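You operate a simulated robot arm through the tools that you are given. There is no shell and no other tool.

The job below is to be done with a simulated robot arm. You get a single attempt, and the scene is never put back.

TASK
Move the stop block to hole 2 with the red pin through it.
Fine: the red pin stands in the jig bench's pin block, and the black pin goes back there; turn socket knobs one and three fully loose; leave socket knob two tight.

It is judged by the outcome, as a careful person would: the job done as asked, and still so three seconds after it is handed in. It fails if anything else is knocked over, pushed out of place, dropped, spilled or broken.

THE ROBOT
A 6-joint arm with a two-finger parallel gripper, fixed in place. Base frame: the origin is on the floor under the middle of its stand, x ahead of it, y to its left, z up. Readings come in m, rad, newtons and seconds.
It reaches about 1.347 m from its shoulder. Its first joint turns from -2.897 to 2.897 rad. Payload 3.91 kg.
The tool frame sits at the grasp point between the pads (the TCP): z along the fingers, y along the line on which they close. The tips reach 0.03 m beyond it. The gripper opens to 0.11 m. The fingers are 0.02 m wide and 0.01 m thick; the gripper's body (0.048 by 0.112 m) begins 0.055 m behind the TCP.
Orientation is that of the tool frame in the base frame, as a unit quaternion [x, y, z, w]. With the fingers straight down and closing along the base's y, the tool's x points along the base's -x, its y along +y and its z along -z.

THE INTERFACE
- The arm moves only by the tool move_arm. Its argument "moves" is a list that holds one entry, the list of rows, each a list of 7 numbers: the turn, a rotation vector about the tool's x, y, z in units of 60 degrees (1.0 is 60 degrees), then the shift along the tool's x, y, z in units of 250 mm (1.0 is 250 mm), then the gripper command, from -1 (fully open) to 1 (shut), values between in proportion. In form: [[[wx, wy, wz, dx, dy, dz, claw], ...]]. A call has 1 to 20 rows; each row is the pose to reach, as a shift and turn from the pose commanded when the call began, along the tool's axes at that moment. A call with a number of a shift or a turn outside -1 to 1 is refused whole. Rows are played at 5 a second. More than 0.05 m and 0.15 rad between two rows, or a gripper value outside its range, and nothing of the call is played. A pose out of reach is approached as far as the arm can. The call stops where the force on the tool passes 40 N (or 10 N more than at its start, if that is more) or the arm is blocked; 0.2 s more then pass. Each finger travels about 0.108 m/s and halts on what it meets, pressing with about 38 N; the grip force reading is that of the motor and also rises with nothing between the fingers. The clock runs only during rows and for 0.2 s after the last one: add rows that repeat a pose to give the fingers time. The reply holds the time, the measured pose of the TCP, the force on the tool along the base axes, the opening and the grip force, in the units named above and with some noise, with the torque about the TCP (base axes, N m) and any sound that the robot's microphone picked up.
- Cameras (640 x 400 px; columns grow to the right, rows downward): "scene" is fixed at [0.05, 0.6488, 1.424]; the picture's right is [-0.64, -0.77, 0.00], its down [-0.35, 0.28, -0.89] and it looks along [0.69, -0.57, -0.45] (base axes); focal length 313 px, centre (320, 200). "wrist" rides on the gripper at [0.072, 0.017, -0.103] in the tool frame; the picture's right is [-0.23, 0.97, 0.00], its down [-0.76, -0.18, -0.62] and it looks along [-0.61, -0.14, 0.78] (tool axes); focal length 222 px, centre (320, 200). There is no depth. A picture from a camera that has moved, and an enlarged one, comes with that camera's place and axes in the base frame and with its lens.
- snapshot(camera): a new picture of that camera. It takes no simulated time.
- zoom(camera, box): a new picture of the part [left, top, right, bottom] of that camera's present view, enlarged. It takes no simulated time.
- hand_in(): hands the job in; it is judged then, once.

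Places have to be worked out from the pictures, the camera data and where the tool is seen. Open the gripper and draw the arm clear of the work before you hand the job in, unless the task says otherwise.

The tools are called after "Request:" as name(argument=value, ...) on one line, values as JSON. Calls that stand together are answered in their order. move_arm: Moves the arm, as the interface text tells. Its arguments: {"type":"object","properties":{"moves":{"type":"array","items":{"type":"array","items":{"type":"array","items":{"type":"number"}}}}},"required":["moves"]} The other tools are called the same way: snapshot (camera) takes a picture; zoom (camera, box) takes an enlarged picture of a part of a camera's view; hand_in () hands the job in.

At the start:

```text
clock: 0.0
ee_pos: [0.5309, -0.1955, 1.2215]
tcp_rot: [0.0, 1.0, 0.0, 0.0]
force: [0.3, 0.8, 0.7]
moment: [0.0, 0.01, 0.01]
gripper_width: 0.1101
gripper_force: 0.0
```

scene: 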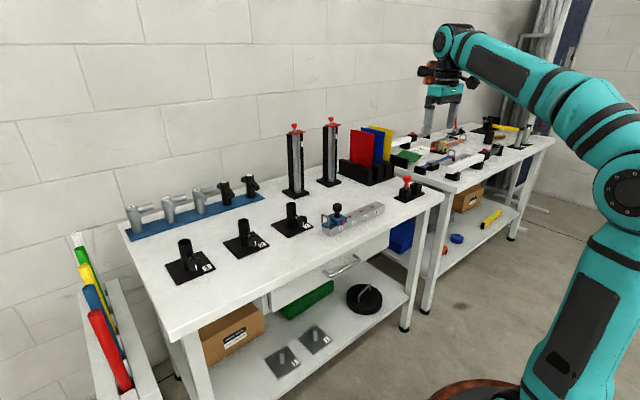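
wrist: 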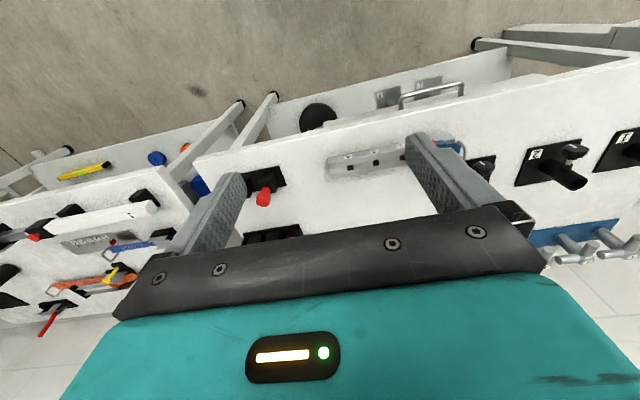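

I'll begin by looking closer at the scene from both cameras.

Request:
zoom(camera="scene", box=[280, 160, 440, 260])

Request:
zoom(camera="scene", box=[120, 170, 320, 295])

Request:
zoom(camera="scene", box=[380, 100, 560, 212])

Request:
zoom(camera="wrist", box=[220, 100, 640, 300])

```text
4.00 times, centred on (360, 210) of scene
camera zoom: at [0.05, 0.6488, 1.424], right [-0.64, -0.77, 0.0], down [-0.35, 0.28, -0.89], along [0.69, -0.57, -0.45], focal length 1252 px, centre (160, 160)
```

zoom: 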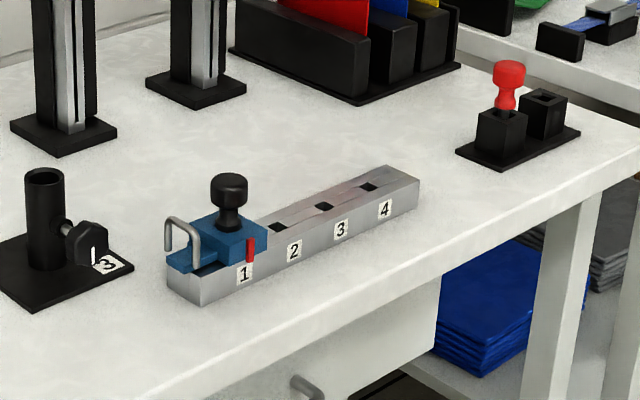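

```text
3.20 times, centred on (220, 232) of scene
camera zoom: at [0.05, 0.6488, 1.424], right [-0.64, -0.77, 0.0], down [-0.35, 0.28, -0.89], along [0.69, -0.57, -0.45], focal length 1002 px, centre (640, 96)
```

zoom: 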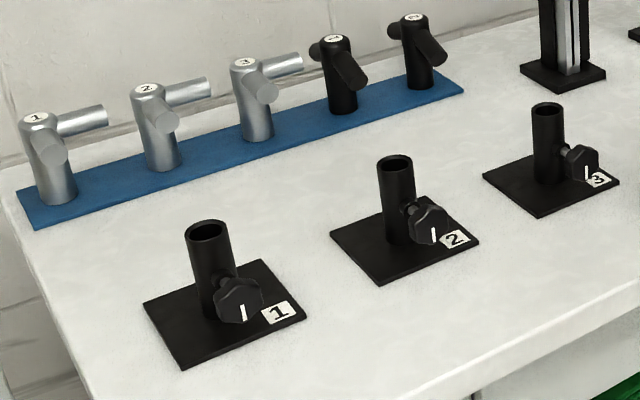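

```text
3.56 times, centred on (470, 156) of scene
camera zoom: at [0.05, 0.6488, 1.424], right [-0.64, -0.77, 0.0], down [-0.35, 0.28, -0.89], along [0.69, -0.57, -0.45], focal length 1113 px, centre (-213, 356)
```

zoom: 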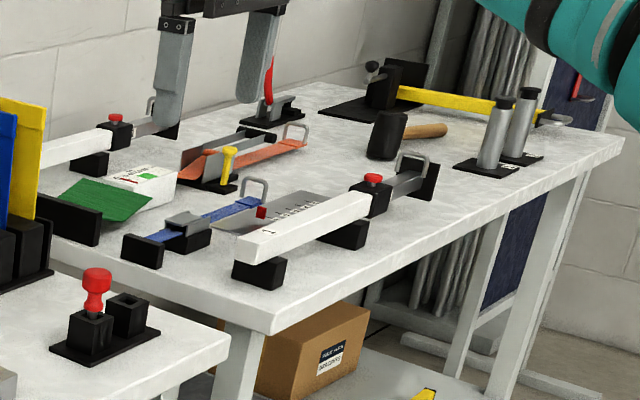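

```text
1.52 times, centred on (430, 200) of wrist
camera zoom: at [0.4577, -0.179, 1.3249], right [0.23, 0.97, 0.0], down [0.76, -0.18, 0.62], along [0.61, -0.14, -0.78], focal length 338 px, centre (152, 200)
```

zoom: 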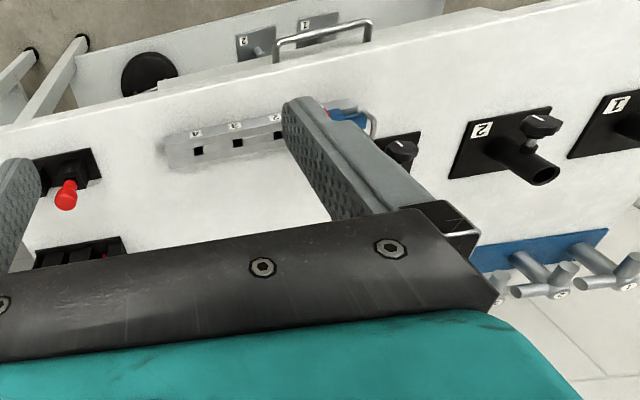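

From triangulating the two views I judge the rail top near z 0.87, the red pin head near (0.72, -0.37, 0.93), and the three socket posts near x 0.85 at y 0.48, 0.30 and 0.11. I'll move the hand lower and to the left for a close wrist view of the jig.

Request:
move_arm(moves=[[[0, 0, 0, 0.03, 0.165, 0.1, -1], [0, 0, 0, 0.06, 0.33, 0.2, -1], [0, 0, 0, 0.09, 0.495, 0.3, -1], [0, 0, 0, 0.12, 0.66, 0.4, -1], [0, 0, 0, 0.12, 0.66, 0.4, -1]]])

```text
clock: 1.2
ee_pos: [0.5024, -0.0323, 1.1204]
tcp_rot: [0.0, 1.0, 0.0, 0.0]
force: [-0.5, 0.1, 0.2]
moment: [0.0, 0.02, 0.02]
gripper_width: 0.1101
gripper_force: 0.1
```

The arm is now at (0.502, -0.032, 1.120). I'll take a wrist picture from here to see the jig.

Request:
snapshot(camera="wrist")

Request:
snapshot(camera="scene")

```text
taken
camera wrist: at [0.4294, -0.0151, 1.2236], right [0.23, 0.97, 0.0], down [0.76, -0.18, 0.62], along [0.61, -0.14, -0.78], focal length 222 px, centre (320, 200)
```

wrist: 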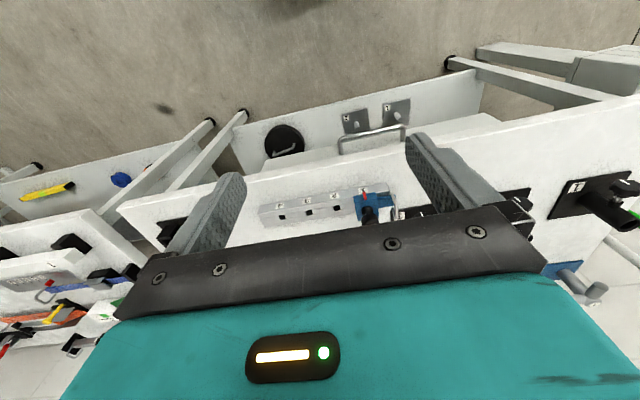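

```text
taken
```

scene: 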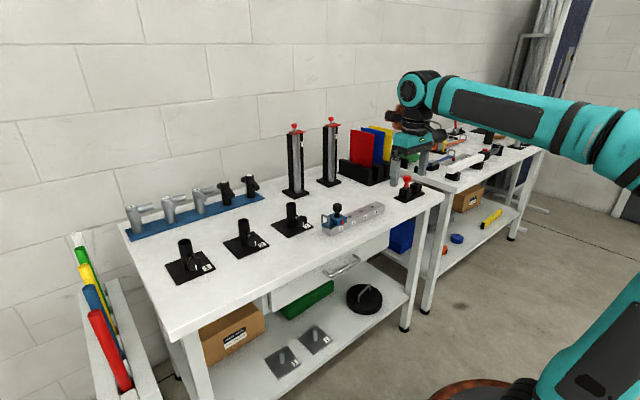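

The jig sits between the fingers in the wrist view. I'll enlarge it to measure the holes, the block and the pin.

Request:
zoom(camera="wrist", box=[240, 160, 420, 260])

Request:
zoom(camera="scene", box=[310, 190, 400, 246])

Request:
zoom(camera="wrist", box=[480, 150, 640, 250])

```text
3.56 times, centred on (330, 210) of wrist
camera zoom: at [0.4294, -0.0151, 1.2236], right [0.23, 0.97, 0.0], down [0.76, -0.18, 0.62], along [0.61, -0.14, -0.78], focal length 790 px, centre (284, 164)
```

zoom: 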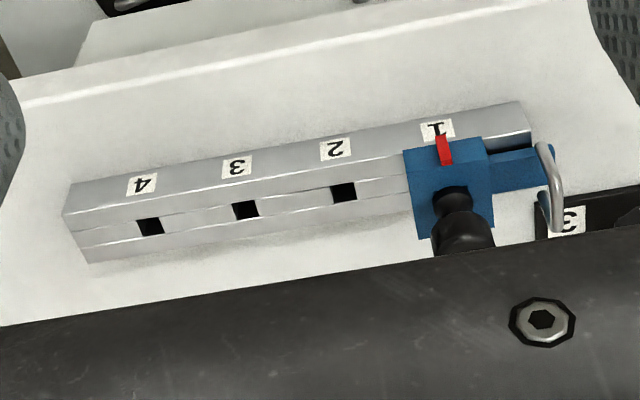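

```text
7.11 times, centred on (355, 218) of scene
camera zoom: at [0.05, 0.6488, 1.424], right [-0.64, -0.77, 0.0], down [-0.35, 0.28, -0.89], along [0.69, -0.57, -0.45], focal length 2226 px, centre (71, 72)
```

zoom: 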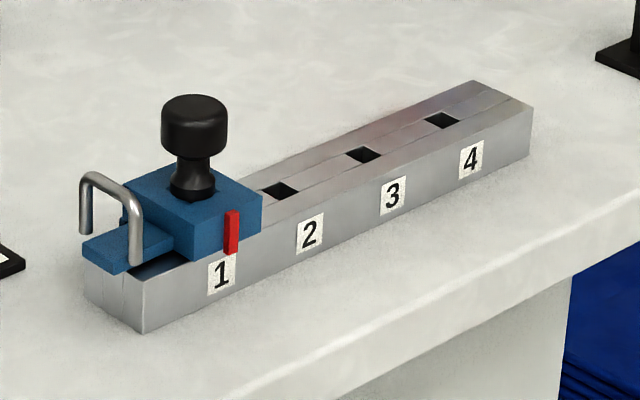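

```text
4.00 times, centred on (560, 200) of wrist
camera zoom: at [0.4294, -0.0151, 1.2236], right [0.23, 0.97, 0.0], down [0.76, -0.18, 0.62], along [0.61, -0.14, -0.78], focal length 888 px, centre (-640, 200)
```

zoom: 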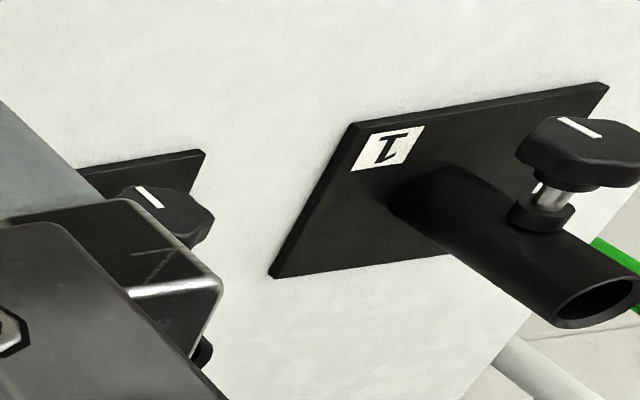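

Matching the two views gives hole 2 at about (0.733, -0.050) and hole 4 at (0.732, -0.171), so the pitch is 60 mm and hole 1 is near y +0.010. The rail top is about z 0.871 and the table about 0.841. Next I'll move over to view the pin block.

Request:
move_arm(moves=[[[0, 0, 0, -0.02, -0.19, 0.02, -1], [0, 0, 0, -0.04, -0.38, 0.04, -1], [0, 0, 0, -0.06, -0.57, 0.06, -1], [0, 0, 0, -0.08, -0.76, 0.08, -1], [0, 0, 0, -0.1, -0.95, 0.1, -1], [0, 0, 0, -0.12, -1.0, 0.2, -1], [0, 0, 0, -0.12, -1.0, 0.2, -1]]])

Request:
snapshot(camera="wrist")

```text
clock: 2.8
ee_pos: [0.5317, -0.2816, 1.0705]
tcp_rot: [-0.001, 1.0, 0.0, 0.0]
force: [-0.1, 0.3, 0.5]
moment: [0.01, 0.0, -0.01]
gripper_width: 0.1099
gripper_force: 0.1
```

```text
taken
camera wrist: at [0.4582, -0.2662, 1.1744], right [0.23, 0.97, 0.0], down [0.76, -0.18, 0.62], along [0.61, -0.14, -0.78], focal length 222 px, centre (320, 200)
```

wrist: 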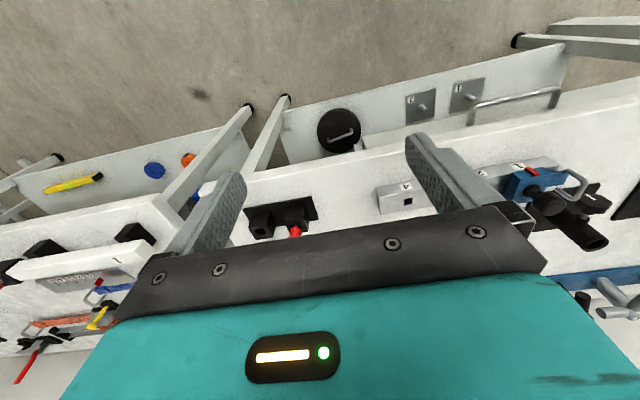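

I can see the pin block between the fingers, with the red pin on one side and the empty socket on the other. I'll enlarge this and the scene view of it.

Request:
zoom(camera="wrist", box=[232, 180, 352, 256])

Request:
zoom(camera="scene", box=[380, 165, 440, 210])

Request:
zoom(camera="wrist", box=[460, 150, 620, 250])

```text
5.26 times, centred on (292, 218) of wrist
camera zoom: at [0.4582, -0.2662, 1.1744], right [0.23, 0.97, 0.0], down [0.76, -0.18, 0.62], along [0.61, -0.14, -0.78], focal length 1169 px, centre (467, 105)
```

zoom: 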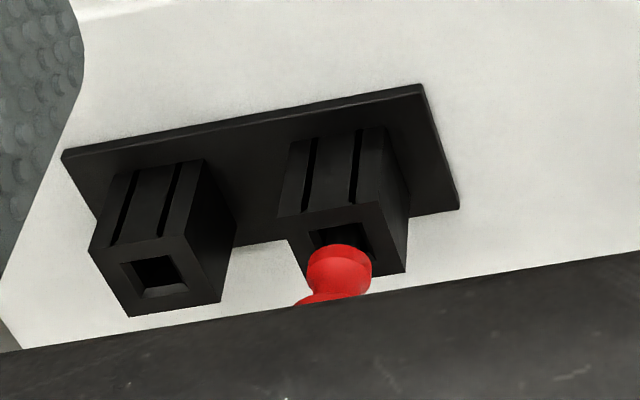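

```text
8.89 times, centred on (410, 188) of scene
camera zoom: at [0.05, 0.6488, 1.424], right [-0.64, -0.77, 0.0], down [-0.35, 0.28, -0.89], along [0.69, -0.57, -0.45], focal length 2782 px, centre (-480, 311)
```

zoom: 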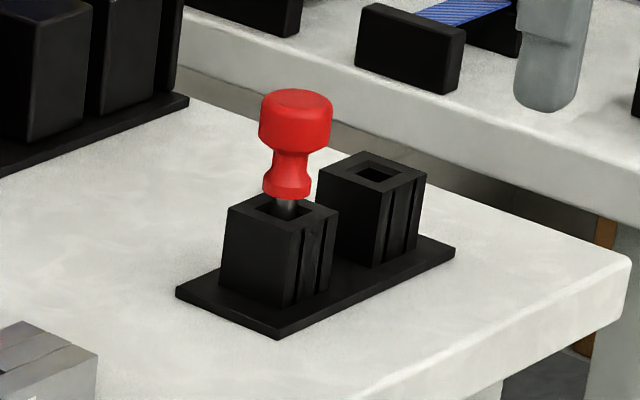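

```text
4.00 times, centred on (540, 200) of wrist
camera zoom: at [0.4582, -0.2662, 1.1744], right [0.23, 0.97, 0.0], down [0.76, -0.18, 0.62], along [0.61, -0.14, -0.78], focal length 888 px, centre (-560, 200)
```

zoom: 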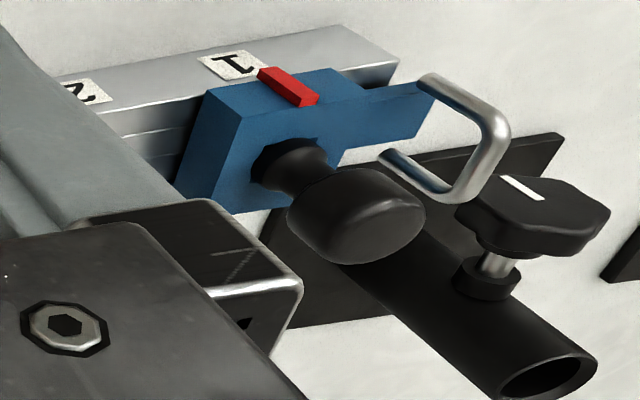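

The empty socket centre comes out near (0.725, -0.439), its top at z 0.893. The red pin stands near (0.725, -0.368) with its head from z 0.934 to 0.951, and the black pin's head is centred near (0.7325, 0.010, 0.933). The wire handle is on the block's +y side, so I'll turn the hand 90° to close along x, starting with 60° while moving toward the jig.

Request:
move_arm(moves=[[[0, 0, 0.125, 0, 0.125, -0.025, -1], [0, 0, 0.25, 0, 0.25, -0.05, -1], [0, 0, 0.375, 0, 0.375, -0.075, -1], [0, 0, 0.5, 0, 0.5, -0.1, -1], [0, 0, 0.625, 0, 0.625, -0.125, -1], [0, 0, 0.75, 0, 0.75, -0.15, -1], [0, 0, 0.875, 0, 0.875, -0.175, -1], [0, 0, 1.0, 0, 1.0, -0.2, -1], [0, 0, 1.0, 0, 1.0, -0.2, -1]]])

```text
clock: 4.8
ee_pos: [0.5293, -0.0311, 1.1237]
tcp_rot: [0.501, 0.866, -0.001, 0.001]
force: [0.6, -0.4, 0.2]
moment: [-0.01, -0.01, 0.01]
gripper_width: 0.1102
gripper_force: 0.0
```

The turn is 60° done. I'll finish the other 30° and move above the black pin to about (0.7325, 0.010, 1.10).

Request:
move_arm(moves=[[[0, 0, 0.084, -0.044, 0.13, 0.014, -1], [0, 0, 0.167, -0.088, 0.26, 0.028, -1], [0, 0, 0.25, -0.132, 0.39, 0.043, -1], [0, 0, 0.333, -0.175, 0.519, 0.057, -1], [0, 0, 0.417, -0.219, 0.649, 0.072, -1], [0, 0, 0.5, -0.263, 0.779, 0.086, -1], [0, 0, 0.5, -0.263, 0.779, 0.086, -1]]])

Request:
snapshot(camera="wrist")

Request:
snapshot(camera="scene")

```text
clock: 6.4
ee_pos: [0.7326, 0.0123, 1.0995]
tcp_rot: [0.707, 0.707, 0.0, -0.001]
force: [-0.2, -0.1, -0.6]
moment: [0.0, 0.0, -0.02]
gripper_width: 0.1101
gripper_force: 0.1
```

```text
taken
camera wrist: at [0.7489, 0.0833, 1.203], right [0.97, -0.23, 0.0], down [-0.18, -0.76, 0.62], along [-0.14, -0.61, -0.78], focal length 222 px, centre (320, 200)
```

wrist: 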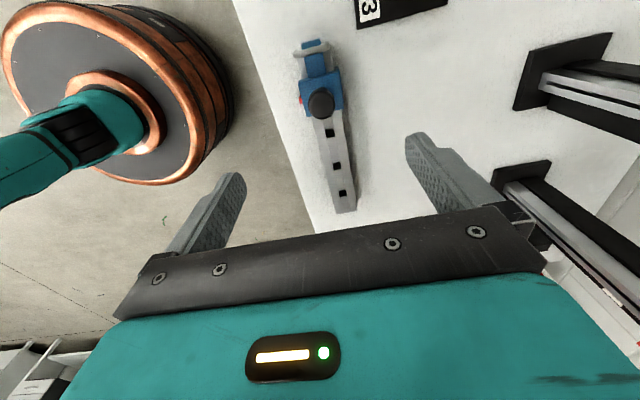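

```text
taken
```

scene: 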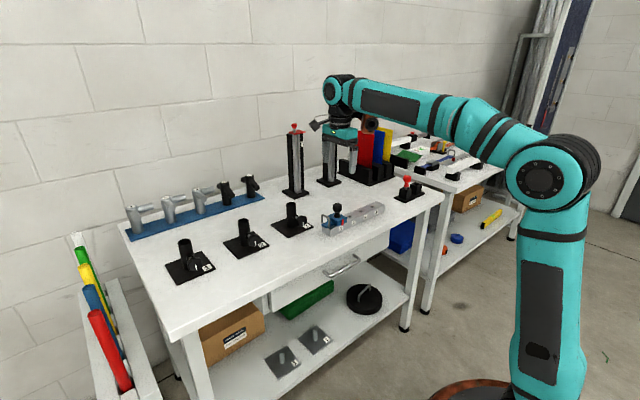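

The hand now closes along x, above the pin. I'll enlarge the wrist view to refine the pin position.

Request:
zoom(camera="wrist", box=[260, 20, 400, 108])

Request:
zoom(camera="wrist", box=[260, 100, 400, 220])

```text
4.55 times, centred on (330, 64) of wrist
camera zoom: at [0.7489, 0.0833, 1.203], right [0.97, -0.23, 0.0], down [-0.18, -0.76, 0.62], along [-0.14, -0.61, -0.78], focal length 1010 px, centre (274, 818)
```

zoom: 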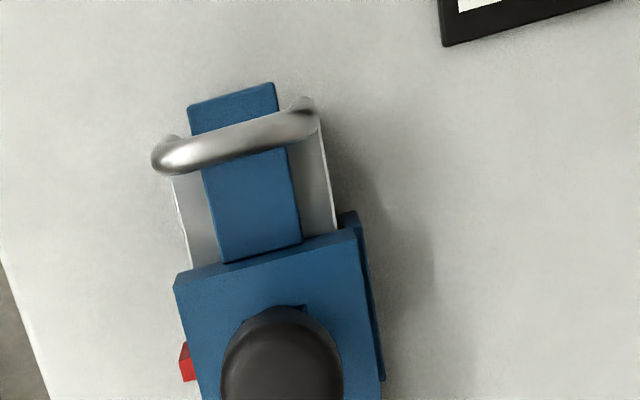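

```text
3.33 times, centred on (330, 160) of wrist
camera zoom: at [0.7489, 0.0833, 1.203], right [0.97, -0.23, 0.0], down [-0.18, -0.76, 0.62], along [-0.14, -0.61, -0.78], focal length 740 px, centre (287, 333)
```

zoom: 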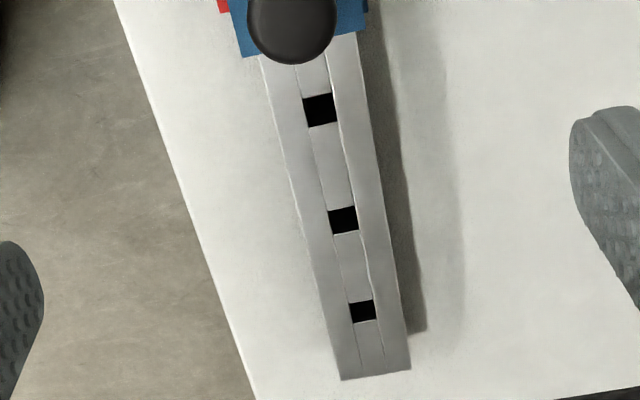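

Refined estimates are hole 2 at (0.733, -0.049), hole 4 at (0.7326, -0.1686), and the black pin at about (0.733, 0.011). I'll go straight down to put the grasp point at head height, z ≈ 0.935, with the fingers open.

Request:
move_arm(moves=[[[0, 0, 0, 0, 0, 0.16, -1], [0, 0, 0, 0, 0, 0.32, -1], [0, 0, 0, 0, 0, 0.46, -1], [0, 0, 0, 0, 0, 0.58, -1], [0, 0, 0, 0, 0, 0.66, -1], [0, 0, 0, 0, 0, 0.66, -1]]])

Request:
snapshot(camera="wrist")

Request:
zoom(camera="scene", box=[290, 170, 400, 246])

```text
clock: 7.8
ee_pos: [0.7334, 0.0087, 0.9322]
tcp_rot: [0.707, 0.707, 0.001, 0.0]
force: [-0.1, 0.4, -0.2]
moment: [-0.01, -0.02, -0.02]
gripper_width: 0.1098
gripper_force: 0.1
```

```text
taken
camera wrist: at [0.7492, 0.0813, 1.0358], right [0.97, -0.23, 0.0], down [-0.18, -0.76, 0.62], along [-0.14, -0.61, -0.78], focal length 222 px, centre (320, 200)
```

wrist: 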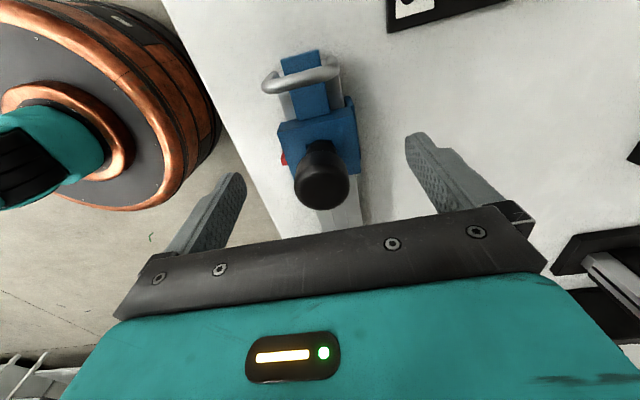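

```text
5.26 times, centred on (345, 208) of scene
camera zoom: at [0.05, 0.6488, 1.424], right [-0.64, -0.77, 0.0], down [-0.35, 0.28, -0.89], along [0.69, -0.57, -0.45], focal length 1647 px, centre (188, 158)
```

zoom: 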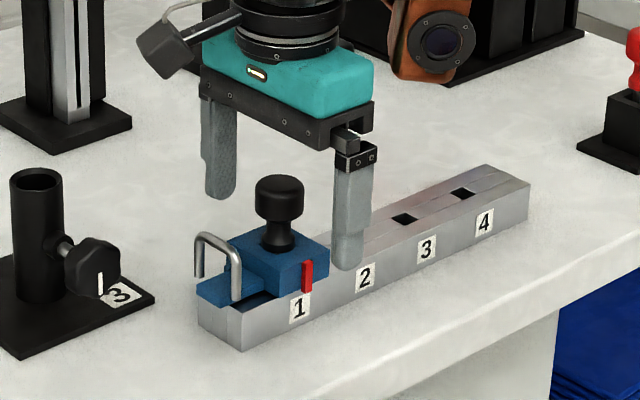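

The pin head is between the fingers, about 3 mm toward +y of the grasp point. I'll shift that much and close on the head.

Request:
move_arm(moves=[[[0, 0, 0, 0.01, 0.002, 0, -1], [0, 0, 0, 0.01, 0.002, 0, 0], [0, 0, 0, 0.01, 0.002, 0, 1], [0, 0, 0, 0.01, 0.002, 0, 1], [0, 0, 0, 0.01, 0.002, 0, 1], [0, 0, 0, 0.01, 0.002, 0, 1], [0, 0, 0, 0.01, 0.002, 0, 1]]])

Request:
zoom(camera="scene", box=[290, 170, 400, 246])

Request:
zoom(camera="wrist", box=[220, 40, 440, 240])

```text
clock: 9.4
ee_pos: [0.7339, 0.0118, 0.9341]
tcp_rot: [0.707, 0.707, -0.001, 0.0]
force: [1.5, -0.1, 2.1]
moment: [0.01, -0.01, -0.03]
gripper_width: 0.0306
gripper_force: 38.1
```

```text
5.26 times, centred on (345, 208) of scene
camera zoom: at [0.05, 0.6488, 1.424], right [-0.64, -0.77, 0.0], down [-0.35, 0.28, -0.89], along [0.69, -0.57, -0.45], focal length 1647 px, centre (188, 158)
```

zoom: 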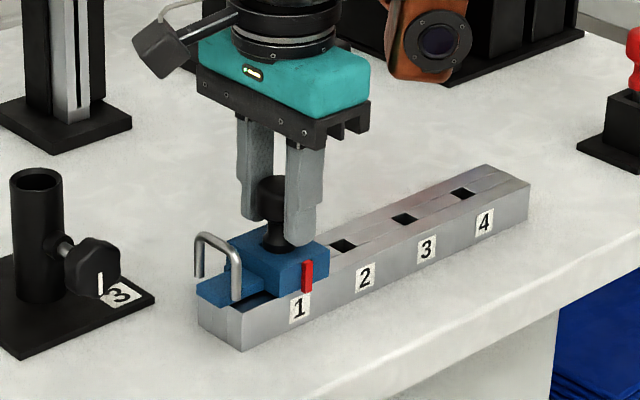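

```text
2.00 times, centred on (330, 140) of wrist
camera zoom: at [0.7494, 0.0842, 1.0369], right [0.97, -0.23, 0.0], down [-0.18, -0.76, 0.62], along [-0.14, -0.61, -0.78], focal length 444 px, centre (300, 320)
```

zoom: 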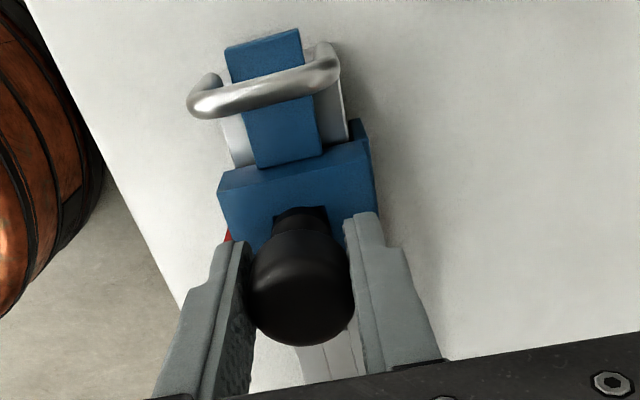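

The head is held at 30.6 mm with 38 N. Now I'll draw the pin straight up 80 mm in small steps.

Request:
move_arm(moves=[[[0, 0, 0, 0, 0, -0.04, 1], [0, 0, 0, 0, 0, -0.08, 1], [0, 0, 0, 0, 0, -0.12, 1], [0, 0, 0, 0, 0, -0.16, 1], [0, 0, 0, 0, 0, -0.2, 1], [0, 0, 0, 0, 0, -0.26, 1], [0, 0, 0, 0, 0, -0.32, 1], [0, 0, 0, 0, 0, -0.32, 1]]])

Request:
snapshot(camera="scene")

Request:
zoom(camera="scene", box=[290, 130, 400, 246])

Request:
zoom(camera="wrist", box=[220, 40, 440, 240])

```text
clock: 11.2
ee_pos: [0.7322, 0.0111, 1.0146]
tcp_rot: [0.707, 0.707, 0.0, 0.0]
force: [-0.5, 1.1, -0.6]
moment: [-0.03, -0.01, 0.0]
gripper_width: 0.031
gripper_force: 37.8
```

```text
taken
```

scene: 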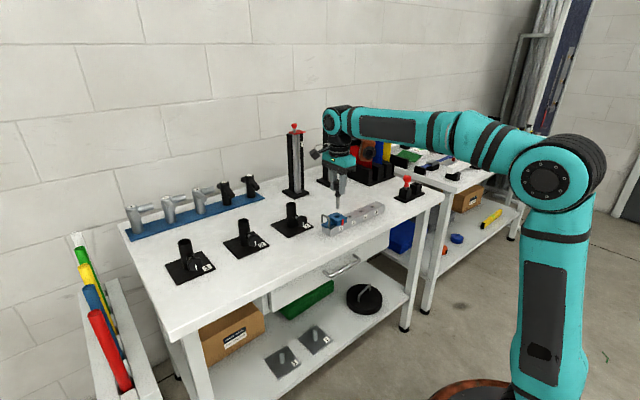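

```text
3.45 times, centred on (345, 188) of scene
camera zoom: at [0.05, 0.6488, 1.424], right [-0.64, -0.77, 0.0], down [-0.35, 0.28, -0.89], along [0.69, -0.57, -0.45], focal length 1079 px, centre (234, 241)
```

zoom: 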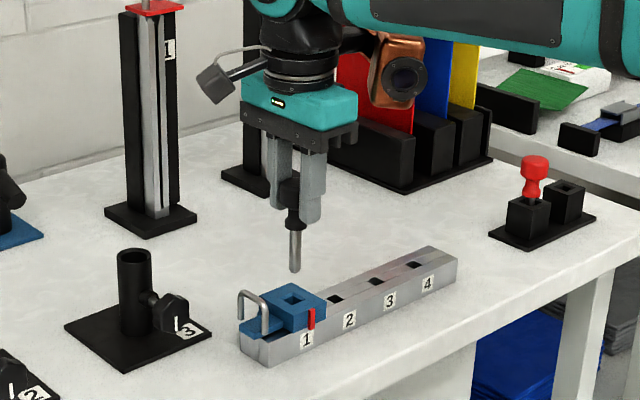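

```text
2.00 times, centred on (330, 140) of wrist
camera zoom: at [0.7485, 0.0843, 1.1178], right [0.97, -0.23, 0.0], down [-0.18, -0.76, 0.62], along [-0.14, -0.61, -0.78], focal length 444 px, centre (300, 320)
```

zoom: 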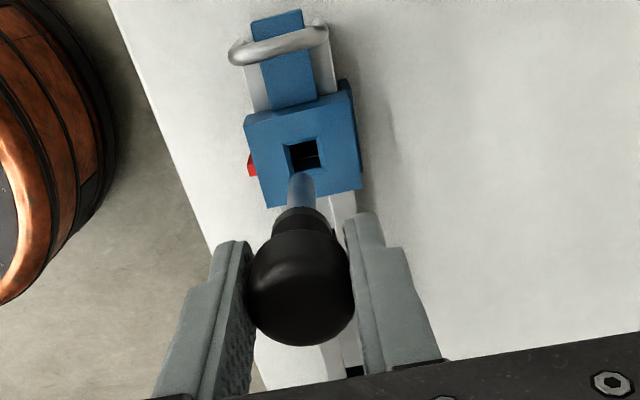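

The black pin is out and hangs straight, its shank about 45 mm long and round. The stop block hasn't moved. I'll rise to z 1.10 and carry the pin toward -y, staying well above the red pin.

Request:
move_arm(moves=[[[0, 0, 0, 0, 0, -0.17, 1], [0, 0, 0, 0, 0, -0.34, 1], [0, 0, 0, -0.16, 0, -0.34, 1], [0, 0, 0, -0.32, -0.006, -0.34, 1], [0, 0, 0, -0.48, -0.01, -0.34, 1], [0, 0, 0, -0.64, -0.016, -0.34, 1], [0, 0, 0, -0.8, -0.022, -0.34, 1], [0, 0, 0, -0.94, -0.028, -0.34, 1], [0, 0, 0, -1.0, -0.032, -0.34, 1], [0, 0, 0, -1.0, -0.032, -0.34, 1]]])

Request:
snapshot(camera="wrist")

```text
clock: 13.4
ee_pos: [0.7252, -0.2384, 1.0996]
tcp_rot: [0.707, 0.707, 0.0, 0.0]
force: [0.5, 0.3, -0.9]
moment: [0.0, -0.01, -0.03]
gripper_width: 0.0304
gripper_force: 37.9
```

```text
taken
camera wrist: at [0.7409, -0.1658, 1.2027], right [0.97, -0.23, 0.0], down [-0.18, -0.76, 0.62], along [-0.14, -0.61, -0.78], focal length 222 px, centre (320, 200)
```

wrist: 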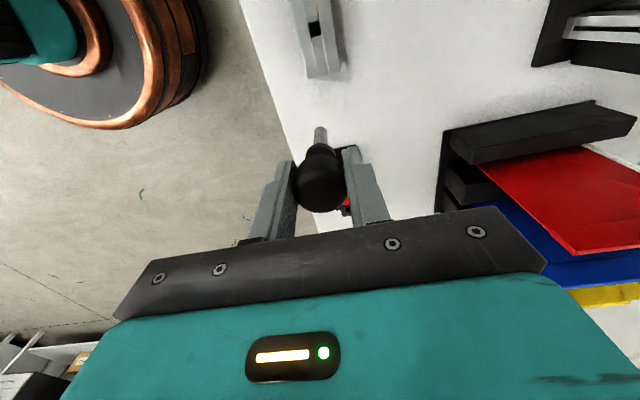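

The pin is steady in the grip. The coloured-panel rack starts around x 0.90, so it is well clear. I'll carry on to above the empty socket at y ≈ -0.439.

Request:
move_arm(moves=[[[0, 0, 0, -0.15, 0, 0, 1], [0, 0, 0, -0.3, 0, 0, 1], [0, 0, 0, -0.45, 0, 0, 1], [0, 0, 0, -0.6, 0, 0, 1], [0, 0, 0, -0.72, 0, 0, 1], [0, 0, 0, -0.803, 0, 0, 1], [0, 0, 0, -0.803, 0, 0, 1]]])

Request:
snapshot(camera="wrist")

Request:
zoom(camera="wrist", box=[240, 40, 420, 240])

Request:
zoom(camera="scene", box=[370, 110, 450, 220])

```text
clock: 15.0
ee_pos: [0.7271, -0.4414, 1.0991]
tcp_rot: [0.707, 0.707, 0.0, -0.001]
force: [-0.2, 0.1, 0.0]
moment: [-0.02, -0.01, 0.04]
gripper_width: 0.0307
gripper_force: 38.2
```

```text
taken
camera wrist: at [0.7422, -0.3685, 1.2023], right [0.97, -0.23, 0.0], down [-0.18, -0.76, 0.62], along [-0.14, -0.61, -0.78], focal length 222 px, centre (320, 200)
```

wrist: 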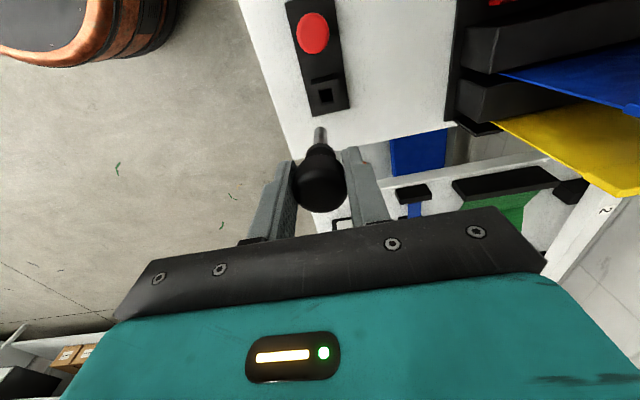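

```text
2.00 times, centred on (330, 140) of wrist
camera zoom: at [0.7422, -0.3685, 1.2023], right [0.97, -0.23, 0.0], down [-0.18, -0.76, 0.62], along [-0.14, -0.61, -0.78], focal length 444 px, centre (300, 320)
```

zoom: 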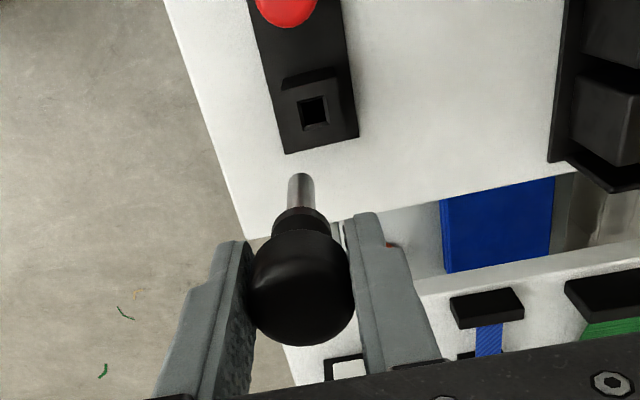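

```text
3.64 times, centred on (410, 165) of scene
camera zoom: at [0.05, 0.6488, 1.424], right [-0.64, -0.77, 0.0], down [-0.35, 0.28, -0.89], along [0.69, -0.57, -0.45], focal length 1138 px, centre (-7, 327)
```

zoom: 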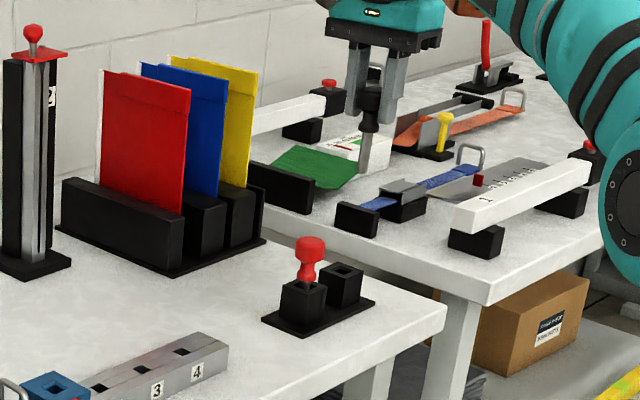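

From directly above, the empty socket's hole works out at about (0.7335, -0.443), so the pin must shift roughly 8 mm in +x and 2.5 mm in -y. I'll apply that and come down until the tip is just above the socket, then check again.

Request:
move_arm(moves=[[[0, 0, 0, -0.01, 0.033, 0, 1], [0, 0, 0, -0.01, 0.033, 0.12, 1], [0, 0, 0, -0.01, 0.033, 0.24, 1], [0, 0, 0, -0.01, 0.033, 0.36, 1], [0, 0, 0, -0.01, 0.033, 0.42, 1], [0, 0, 0, -0.01, 0.033, 0.42, 1]]])

Request:
zoom(camera="wrist", box=[240, 40, 420, 240])

Request:
zoom(camera="scene", box=[370, 140, 450, 210])

```text
clock: 16.4
ee_pos: [0.7333, -0.4414, 0.9952]
tcp_rot: [0.707, 0.707, 0.0, 0.0]
force: [0.9, -0.4, -0.8]
moment: [0.01, -0.01, 0.0]
gripper_width: 0.0306
gripper_force: 38.2
```

```text
2.00 times, centred on (330, 140) of wrist
camera zoom: at [0.7491, -0.3696, 1.0977], right [0.97, -0.23, 0.0], down [-0.18, -0.76, 0.62], along [-0.14, -0.61, -0.78], focal length 444 px, centre (300, 320)
```

zoom: 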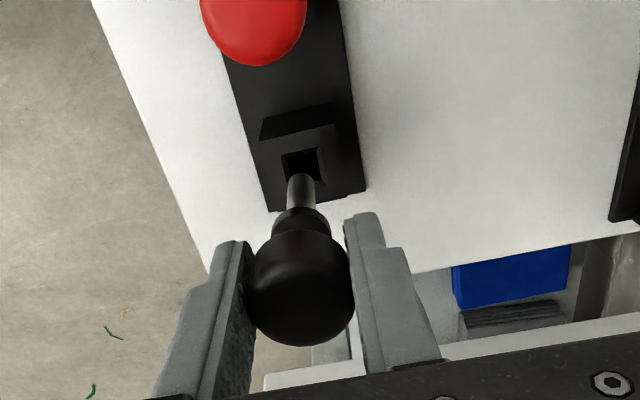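

```text
5.71 times, centred on (410, 175) of scene
camera zoom: at [0.05, 0.6488, 1.424], right [-0.64, -0.77, 0.0], down [-0.35, 0.28, -0.89], along [0.69, -0.57, -0.45], focal length 1788 px, centre (-194, 343)
```

zoom: 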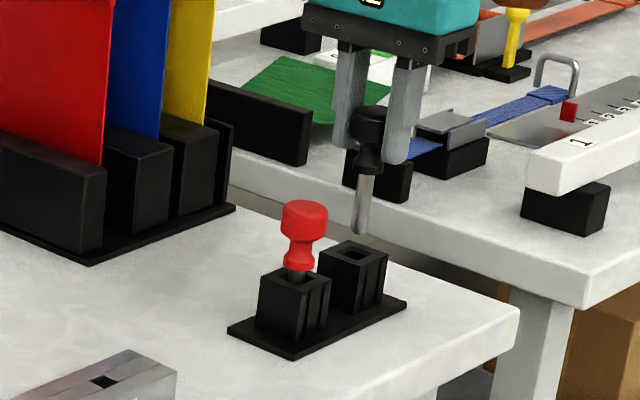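

The hole is now nearly under the pin, with about 1.5 mm left to shift in +x. I'll correct that and lower slowly.

Request:
move_arm(moves=[[[0, 0, 0, 0, 0.006, 0.0, 1], [0, 0, 0, 0, 0.006, 0.03, 1], [0, 0, 0, 0, 0.006, 0.06, 1], [0, 0, 0, 0, 0.006, 0.09, 1], [0, 0, 0, 0, 0.006, 0.12, 1], [0, 0, 0, 0, 0.006, 0.15, 1], [0, 0, 0, 0, 0.006, 0.17, 1], [0, 0, 0, 0, 0.006, 0.17, 1]]])

Request:
zoom(camera="wrist", box=[240, 40, 420, 240])

Request:
zoom(camera="scene", box=[370, 140, 450, 210])

```text
clock: 18.2
ee_pos: [0.7367, -0.4412, 0.952]
tcp_rot: [0.707, 0.707, -0.001, -0.001]
force: [-1.0, -10.7, 2.1]
moment: [-0.76, 0.08, 0.01]
gripper_width: 0.0306
gripper_force: 37.9
```

```text
2.00 times, centred on (330, 140) of wrist
camera zoom: at [0.7514, -0.3693, 1.0553], right [0.97, -0.23, 0.0], down [-0.18, -0.76, 0.62], along [-0.14, -0.61, -0.78], focal length 444 px, centre (300, 320)
```

zoom: 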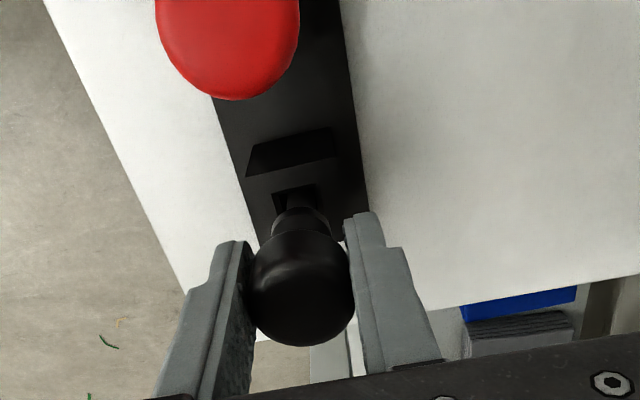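

```text
5.71 times, centred on (410, 175) of scene
camera zoom: at [0.05, 0.6488, 1.424], right [-0.64, -0.77, 0.0], down [-0.35, 0.28, -0.89], along [0.69, -0.57, -0.45], focal length 1788 px, centre (-194, 343)
```

zoom: 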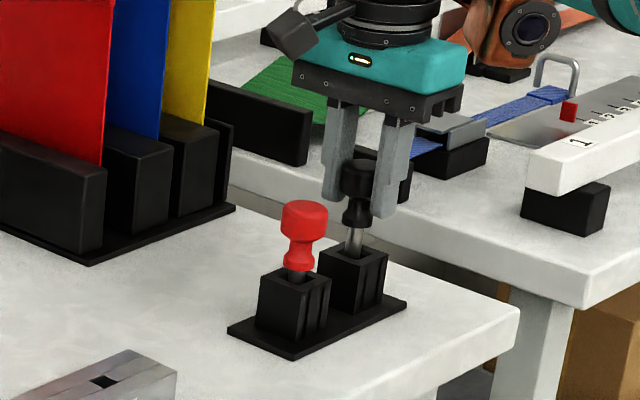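

The shank is in the hole, but a sideways reading of -10.7 N in y says the socket wants it further toward -y. I'll ease 2 mm that way before lowering further.

Request:
move_arm(moves=[[[0, 0, 0, -0.004, 0, 0.0, 1], [0, 0, 0, -0.008, 0, 0.0, 1], [0, 0, 0, -0.008, 0, 0.0, 1]]])

```text
clock: 19.0
ee_pos: [0.7363, -0.4426, 0.9529]
tcp_rot: [0.707, 0.707, -0.001, -0.001]
force: [-0.2, -0.1, -1.0]
moment: [0.01, 0.0, -0.02]
gripper_width: 0.0305
gripper_force: 38.0
```

The side force is gone. I'll lower further in 2.5 mm steps until the pin seats.

Request:
move_arm(moves=[[[0, 0, 0, 0, 0, 0.01, 1], [0, 0, 0, 0, 0, 0.02, 1], [0, 0, 0, 0, 0, 0.03, 1], [0, 0, 0, 0, 0, 0.03, 1]]])

Request:
zoom(camera="scene", box=[370, 140, 450, 210])

```text
clock: 20.0
ee_pos: [0.7358, -0.4437, 0.9454]
tcp_rot: [0.707, 0.707, 0.0, 0.0]
force: [-0.2, 0.8, 0.5]
moment: [0.01, 0.02, -0.02]
gripper_width: 0.0304
gripper_force: 37.8
```

```text
5.71 times, centred on (410, 175) of scene
camera zoom: at [0.05, 0.6488, 1.424], right [-0.64, -0.77, 0.0], down [-0.35, 0.28, -0.89], along [0.69, -0.57, -0.45], focal length 1788 px, centre (-194, 343)
```

zoom: 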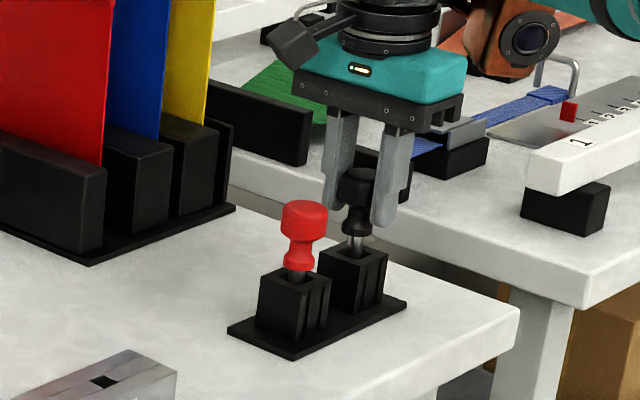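

No contact yet, and the black pin still stands a little higher than the red. I'll keep lowering gently.

Request:
move_arm(moves=[[[0, 0, 0, 0, 0, 0.008, 1], [0, 0, 0, 0, 0, 0.016, 1], [0, 0, 0, 0, 0, 0.024, 1], [0, 0, 0, 0, 0, 0.024, 1]]])

```text
clock: 21.0
ee_pos: [0.7347, -0.443, 0.9384]
tcp_rot: [0.707, 0.707, 0.0, 0.0]
force: [-0.4, 1.1, -0.9]
moment: [0.01, -0.01, 0.05]
gripper_width: 0.0305
gripper_force: 38.2
```

Request:
move_arm(moves=[[[0, 0, 0, 0, 0, 0.006, 1], [0, 0, 0, 0, 0, 0.012, 1], [0, 0, 0, 0, 0, 0.018, 1], [0, 0, 0, 0, 0, 0.018, 1]]])

Request:
zoom(camera="scene", box=[370, 140, 450, 210])

```text
clock: 22.0
ee_pos: [0.7353, -0.4424, 0.937]
tcp_rot: [0.707, 0.707, 0.0, 0.001]
force: [-0.7, -1.4, 27.3]
moment: [-0.12, -0.05, 0.0]
gripper_width: 0.0308
gripper_force: 37.8
```

```text
5.71 times, centred on (410, 175) of scene
camera zoom: at [0.05, 0.6488, 1.424], right [-0.64, -0.77, 0.0], down [-0.35, 0.28, -0.89], along [0.69, -0.57, -0.45], focal length 1788 px, centre (-194, 343)
```

zoom: 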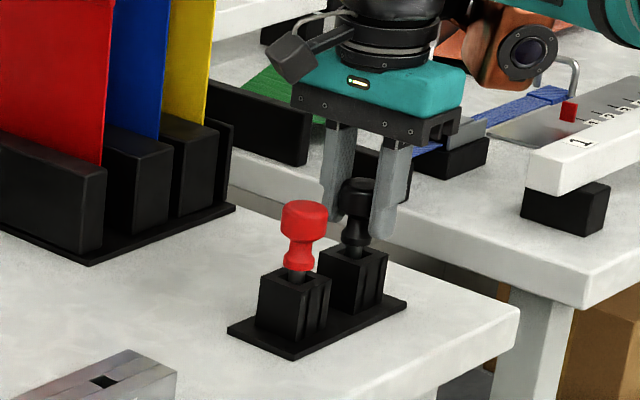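

A 27 N push-back at z 0.937 shows the black pin has bottomed in its socket, level with the red one. I'll take off the pressure, open, and rise straight up.

Request:
move_arm(moves=[[[0, 0, 0, 0, 0, -0.012, 1], [0, 0, 0, 0, 0, -0.012, 1], [0, 0, 0, 0, 0, -0.012, 0.5], [0, 0, 0, 0, 0, -0.012, -0.2], [0, 0, 0, 0, 0, -0.012, -0.8], [0, 0, 0, 0, 0, -0.012, -1], [0, 0, 0, 0, 0, -0.012, -1]]])

Request:
zoom(camera="scene", box=[370, 140, 450, 210])

Request:
zoom(camera="wrist", box=[200, 40, 440, 240])

```text
clock: 23.6
ee_pos: [0.736, -0.4429, 0.9374]
tcp_rot: [0.708, 0.707, 0.0, 0.0]
force: [-0.2, 0.1, 0.7]
moment: [-0.02, -0.01, 0.02]
gripper_width: 0.1101
gripper_force: 0.1
```

```text
5.71 times, centred on (410, 175) of scene
camera zoom: at [0.05, 0.6488, 1.424], right [-0.64, -0.77, 0.0], down [-0.35, 0.28, -0.89], along [0.69, -0.57, -0.45], focal length 1788 px, centre (-194, 343)
```

zoom: 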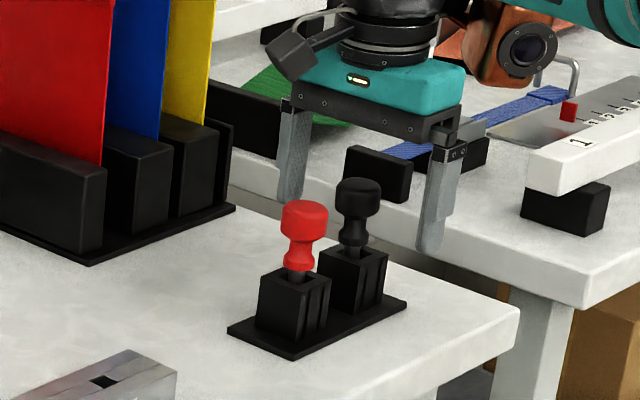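

```text
2.00 times, centred on (320, 140) of wrist
camera zoom: at [0.7512, -0.3707, 1.0401], right [0.97, -0.23, 0.0], down [-0.18, -0.76, 0.62], along [-0.14, -0.61, -0.78], focal length 444 px, centre (320, 320)
```

zoom: 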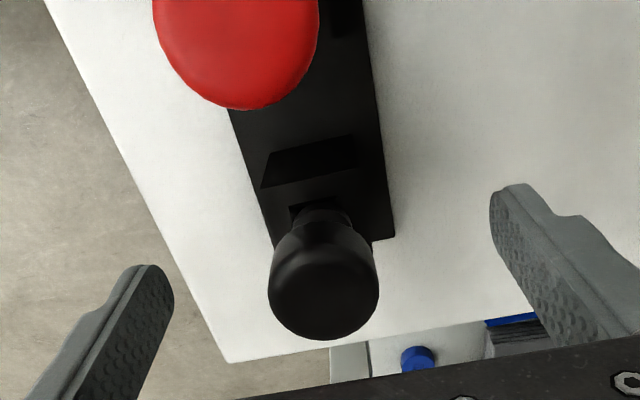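

Both pins now stand level in the pin block, and the fingers are clear. I'll rise to z ≈ 1.06 and go back over the jig to slide the block.

Request:
move_arm(moves=[[[0, 0, 0, 0, 0, -0.1, -1], [0, 0, 0, 0, 0, -0.26, -1], [0, 0, 0, 0, 0, -0.42, -1], [0, 0, 0, 0, 0, -0.5, -1], [0, 0, 0, 0.14, 0, -0.5, -1], [0, 0, 0, 0.32, 0, -0.5, -1], [0, 0, 0, 0.5, 0, -0.5, -1], [0, 0, 0, 0.68, -0.002, -0.5, -1], [0, 0, 0, 0.86, -0.004, -0.5, -1], [0, 0, 0, 1.0, -0.006, -0.5, -1], [0, 0, 0, 1.0, -0.006, -0.5, -1]]])

```text
clock: 26.0
ee_pos: [0.7356, -0.1933, 1.0623]
tcp_rot: [0.707, 0.707, -0.001, 0.001]
force: [0.0, -0.6, 0.0]
moment: [0.0, 0.0, -0.02]
gripper_width: 0.1101
gripper_force: 0.1
```

Clear of the pins at (0.735, -0.193, 1.062). I'll continue +204 mm in y to stand over the stop block.

Request:
move_arm(moves=[[[0, 0, 0, 0.18, -0.001, 0, -1], [0, 0, 0, 0.36, -0.002, 0, -1], [0, 0, 0, 0.54, -0.003, 0, -1], [0, 0, 0, 0.7, -0.004, 0, -1], [0, 0, 0, 0.817, -0.004, 0, -1], [0, 0, 0, 0.817, -0.004, 0, -1]]])

Request:
zoom(camera="wrist", box=[240, 20, 440, 220])

Request:
zoom(camera="scene", box=[310, 180, 400, 246])

```text
clock: 27.4
ee_pos: [0.7346, 0.0116, 1.0643]
tcp_rot: [0.707, 0.707, 0.0, 0.0]
force: [0.3, 0.8, -0.9]
moment: [0.0, -0.02, -0.03]
gripper_width: 0.1099
gripper_force: 0.1
```

```text
2.00 times, centred on (340, 120) of wrist
camera zoom: at [0.7503, 0.0825, 1.1666], right [0.97, -0.23, 0.0], down [-0.18, -0.76, 0.62], along [-0.14, -0.61, -0.78], focal length 444 px, centre (280, 360)
```

zoom: 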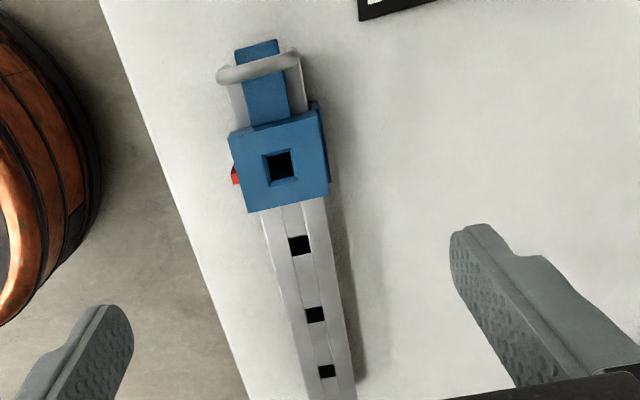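

```text
6.06 times, centred on (355, 213) of scene
camera zoom: at [0.05, 0.6488, 1.424], right [-0.64, -0.77, 0.0], down [-0.35, 0.28, -0.89], along [0.69, -0.57, -0.45], focal length 1897 px, centre (108, 121)
```

zoom: 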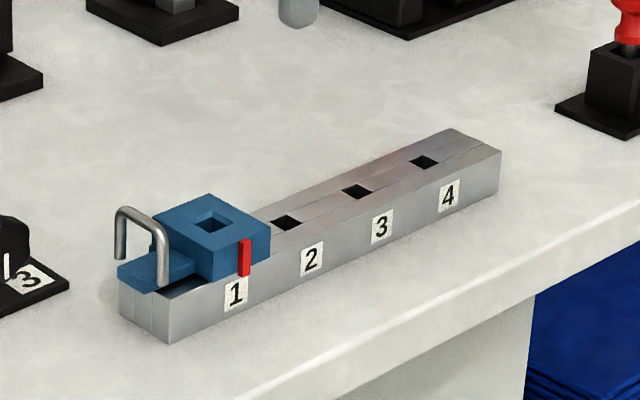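

The block spans about x 0.708 to 0.760 and y -0.012 to 0.033, top near z 0.889. I'll lower the open fingers on both sides of it to z ≈ 0.899.

Request:
move_arm(moves=[[[0, 0, 0, 0, 0, 0.16, -1], [0, 0, 0, 0, 0, 0.32, -1], [0, 0, 0, 0, 0, 0.46, -1], [0, 0, 0, 0, 0, 0.58, -1], [0, 0, 0, 0, 0, 0.656, -1], [0, 0, 0, 0, 0, 0.656, -1]]])

Request:
snapshot(camera="wrist")

Request:
zoom(camera="scene", box=[300, 180, 400, 246])

```text
clock: 28.8
ee_pos: [0.7335, 0.011, 0.8986]
tcp_rot: [0.707, 0.707, 0.0, 0.0]
force: [-0.2, -0.4, -0.7]
moment: [-0.01, 0.01, -0.03]
gripper_width: 0.1101
gripper_force: 0.1
```

```text
taken
camera wrist: at [0.7493, 0.0831, 1.0014], right [0.97, -0.23, 0.0], down [-0.18, -0.76, 0.62], along [-0.14, -0.61, -0.78], focal length 222 px, centre (320, 200)
```

wrist: 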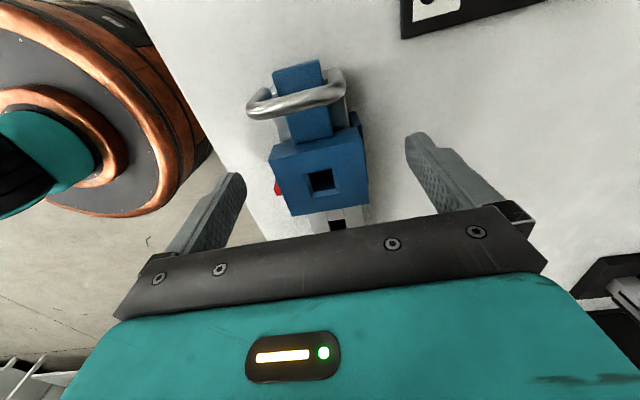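

```text
6.06 times, centred on (350, 213) of scene
camera zoom: at [0.05, 0.6488, 1.424], right [-0.64, -0.77, 0.0], down [-0.35, 0.28, -0.89], along [0.69, -0.57, -0.45], focal length 1897 px, centre (138, 121)
```

zoom: 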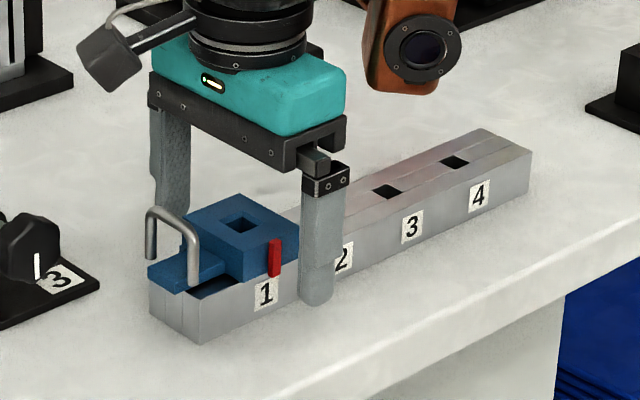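

The fingers straddle the block cleanly. I'll close on its sides.

Request:
move_arm(moves=[[[0, 0, 0, 0, 0, 0, -0.4], [0, 0, 0, 0, 0, 0, 0], [0, 0, 0, 0, 0, 0, 0.3], [0, 0, 0, 0, 0, 0, 1], [0, 0, 0, 0, 0, 0, 1], [0, 0, 0, 0, 0, 0, 1]]])

Request:
zoom(camera="wrist", box=[220, 40, 440, 240])

Request:
zoom(camera="scene", box=[300, 180, 400, 246])

```text
clock: 30.2
ee_pos: [0.7343, 0.0108, 0.8984]
tcp_rot: [0.707, 0.707, 0.0, 0.0]
force: [28.7, -0.2, 4.6]
moment: [-0.02, -1.06, -0.04]
gripper_width: 0.0517
gripper_force: 45.0
```

```text
2.00 times, centred on (330, 140) of wrist
camera zoom: at [0.7504, 0.083, 1.0016], right [0.97, -0.23, 0.0], down [-0.18, -0.76, 0.62], along [-0.14, -0.61, -0.78], focal length 444 px, centre (300, 320)
```

zoom: 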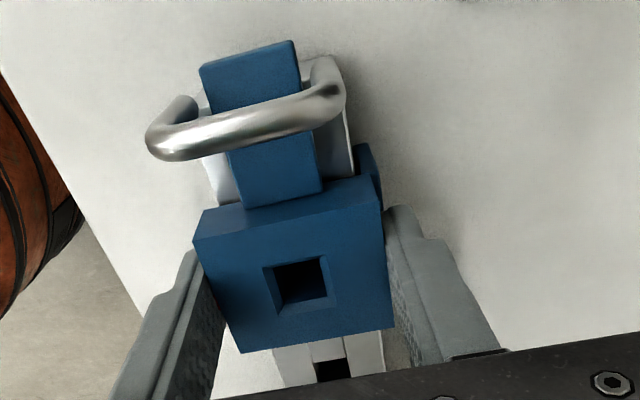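

```text
6.06 times, centred on (350, 213) of scene
camera zoom: at [0.05, 0.6488, 1.424], right [-0.64, -0.77, 0.0], down [-0.35, 0.28, -0.89], along [0.69, -0.57, -0.45], focal length 1897 px, centre (138, 121)
```

zoom: 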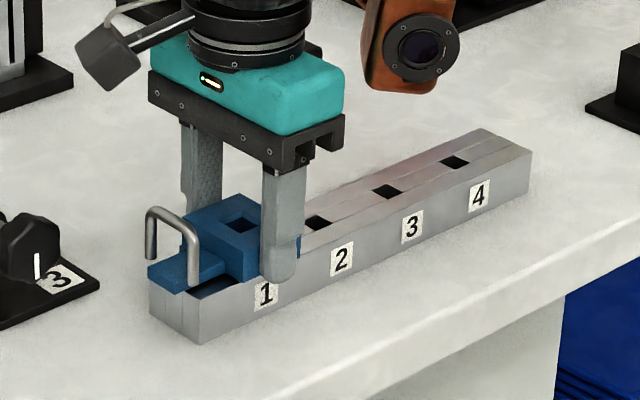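

The grip closed at 51.7 mm, but a +28.7 N push in x shows the hand is slightly off the block's centreline. I'll shift in small +x steps to balance that before sliding.

Request:
move_arm(moves=[[[0, 0, 0, 0, 0.004, 0, 1], [0, 0, 0, 0, 0.004, 0, 1]]])

```text
clock: 30.8
ee_pos: [0.735, 0.0098, 0.8984]
tcp_rot: [0.707, 0.707, 0.001, 0.0]
force: [22.3, -3.7, 3.1]
moment: [0.18, -0.7, 0.23]
gripper_width: 0.0519
gripper_force: 45.4
```

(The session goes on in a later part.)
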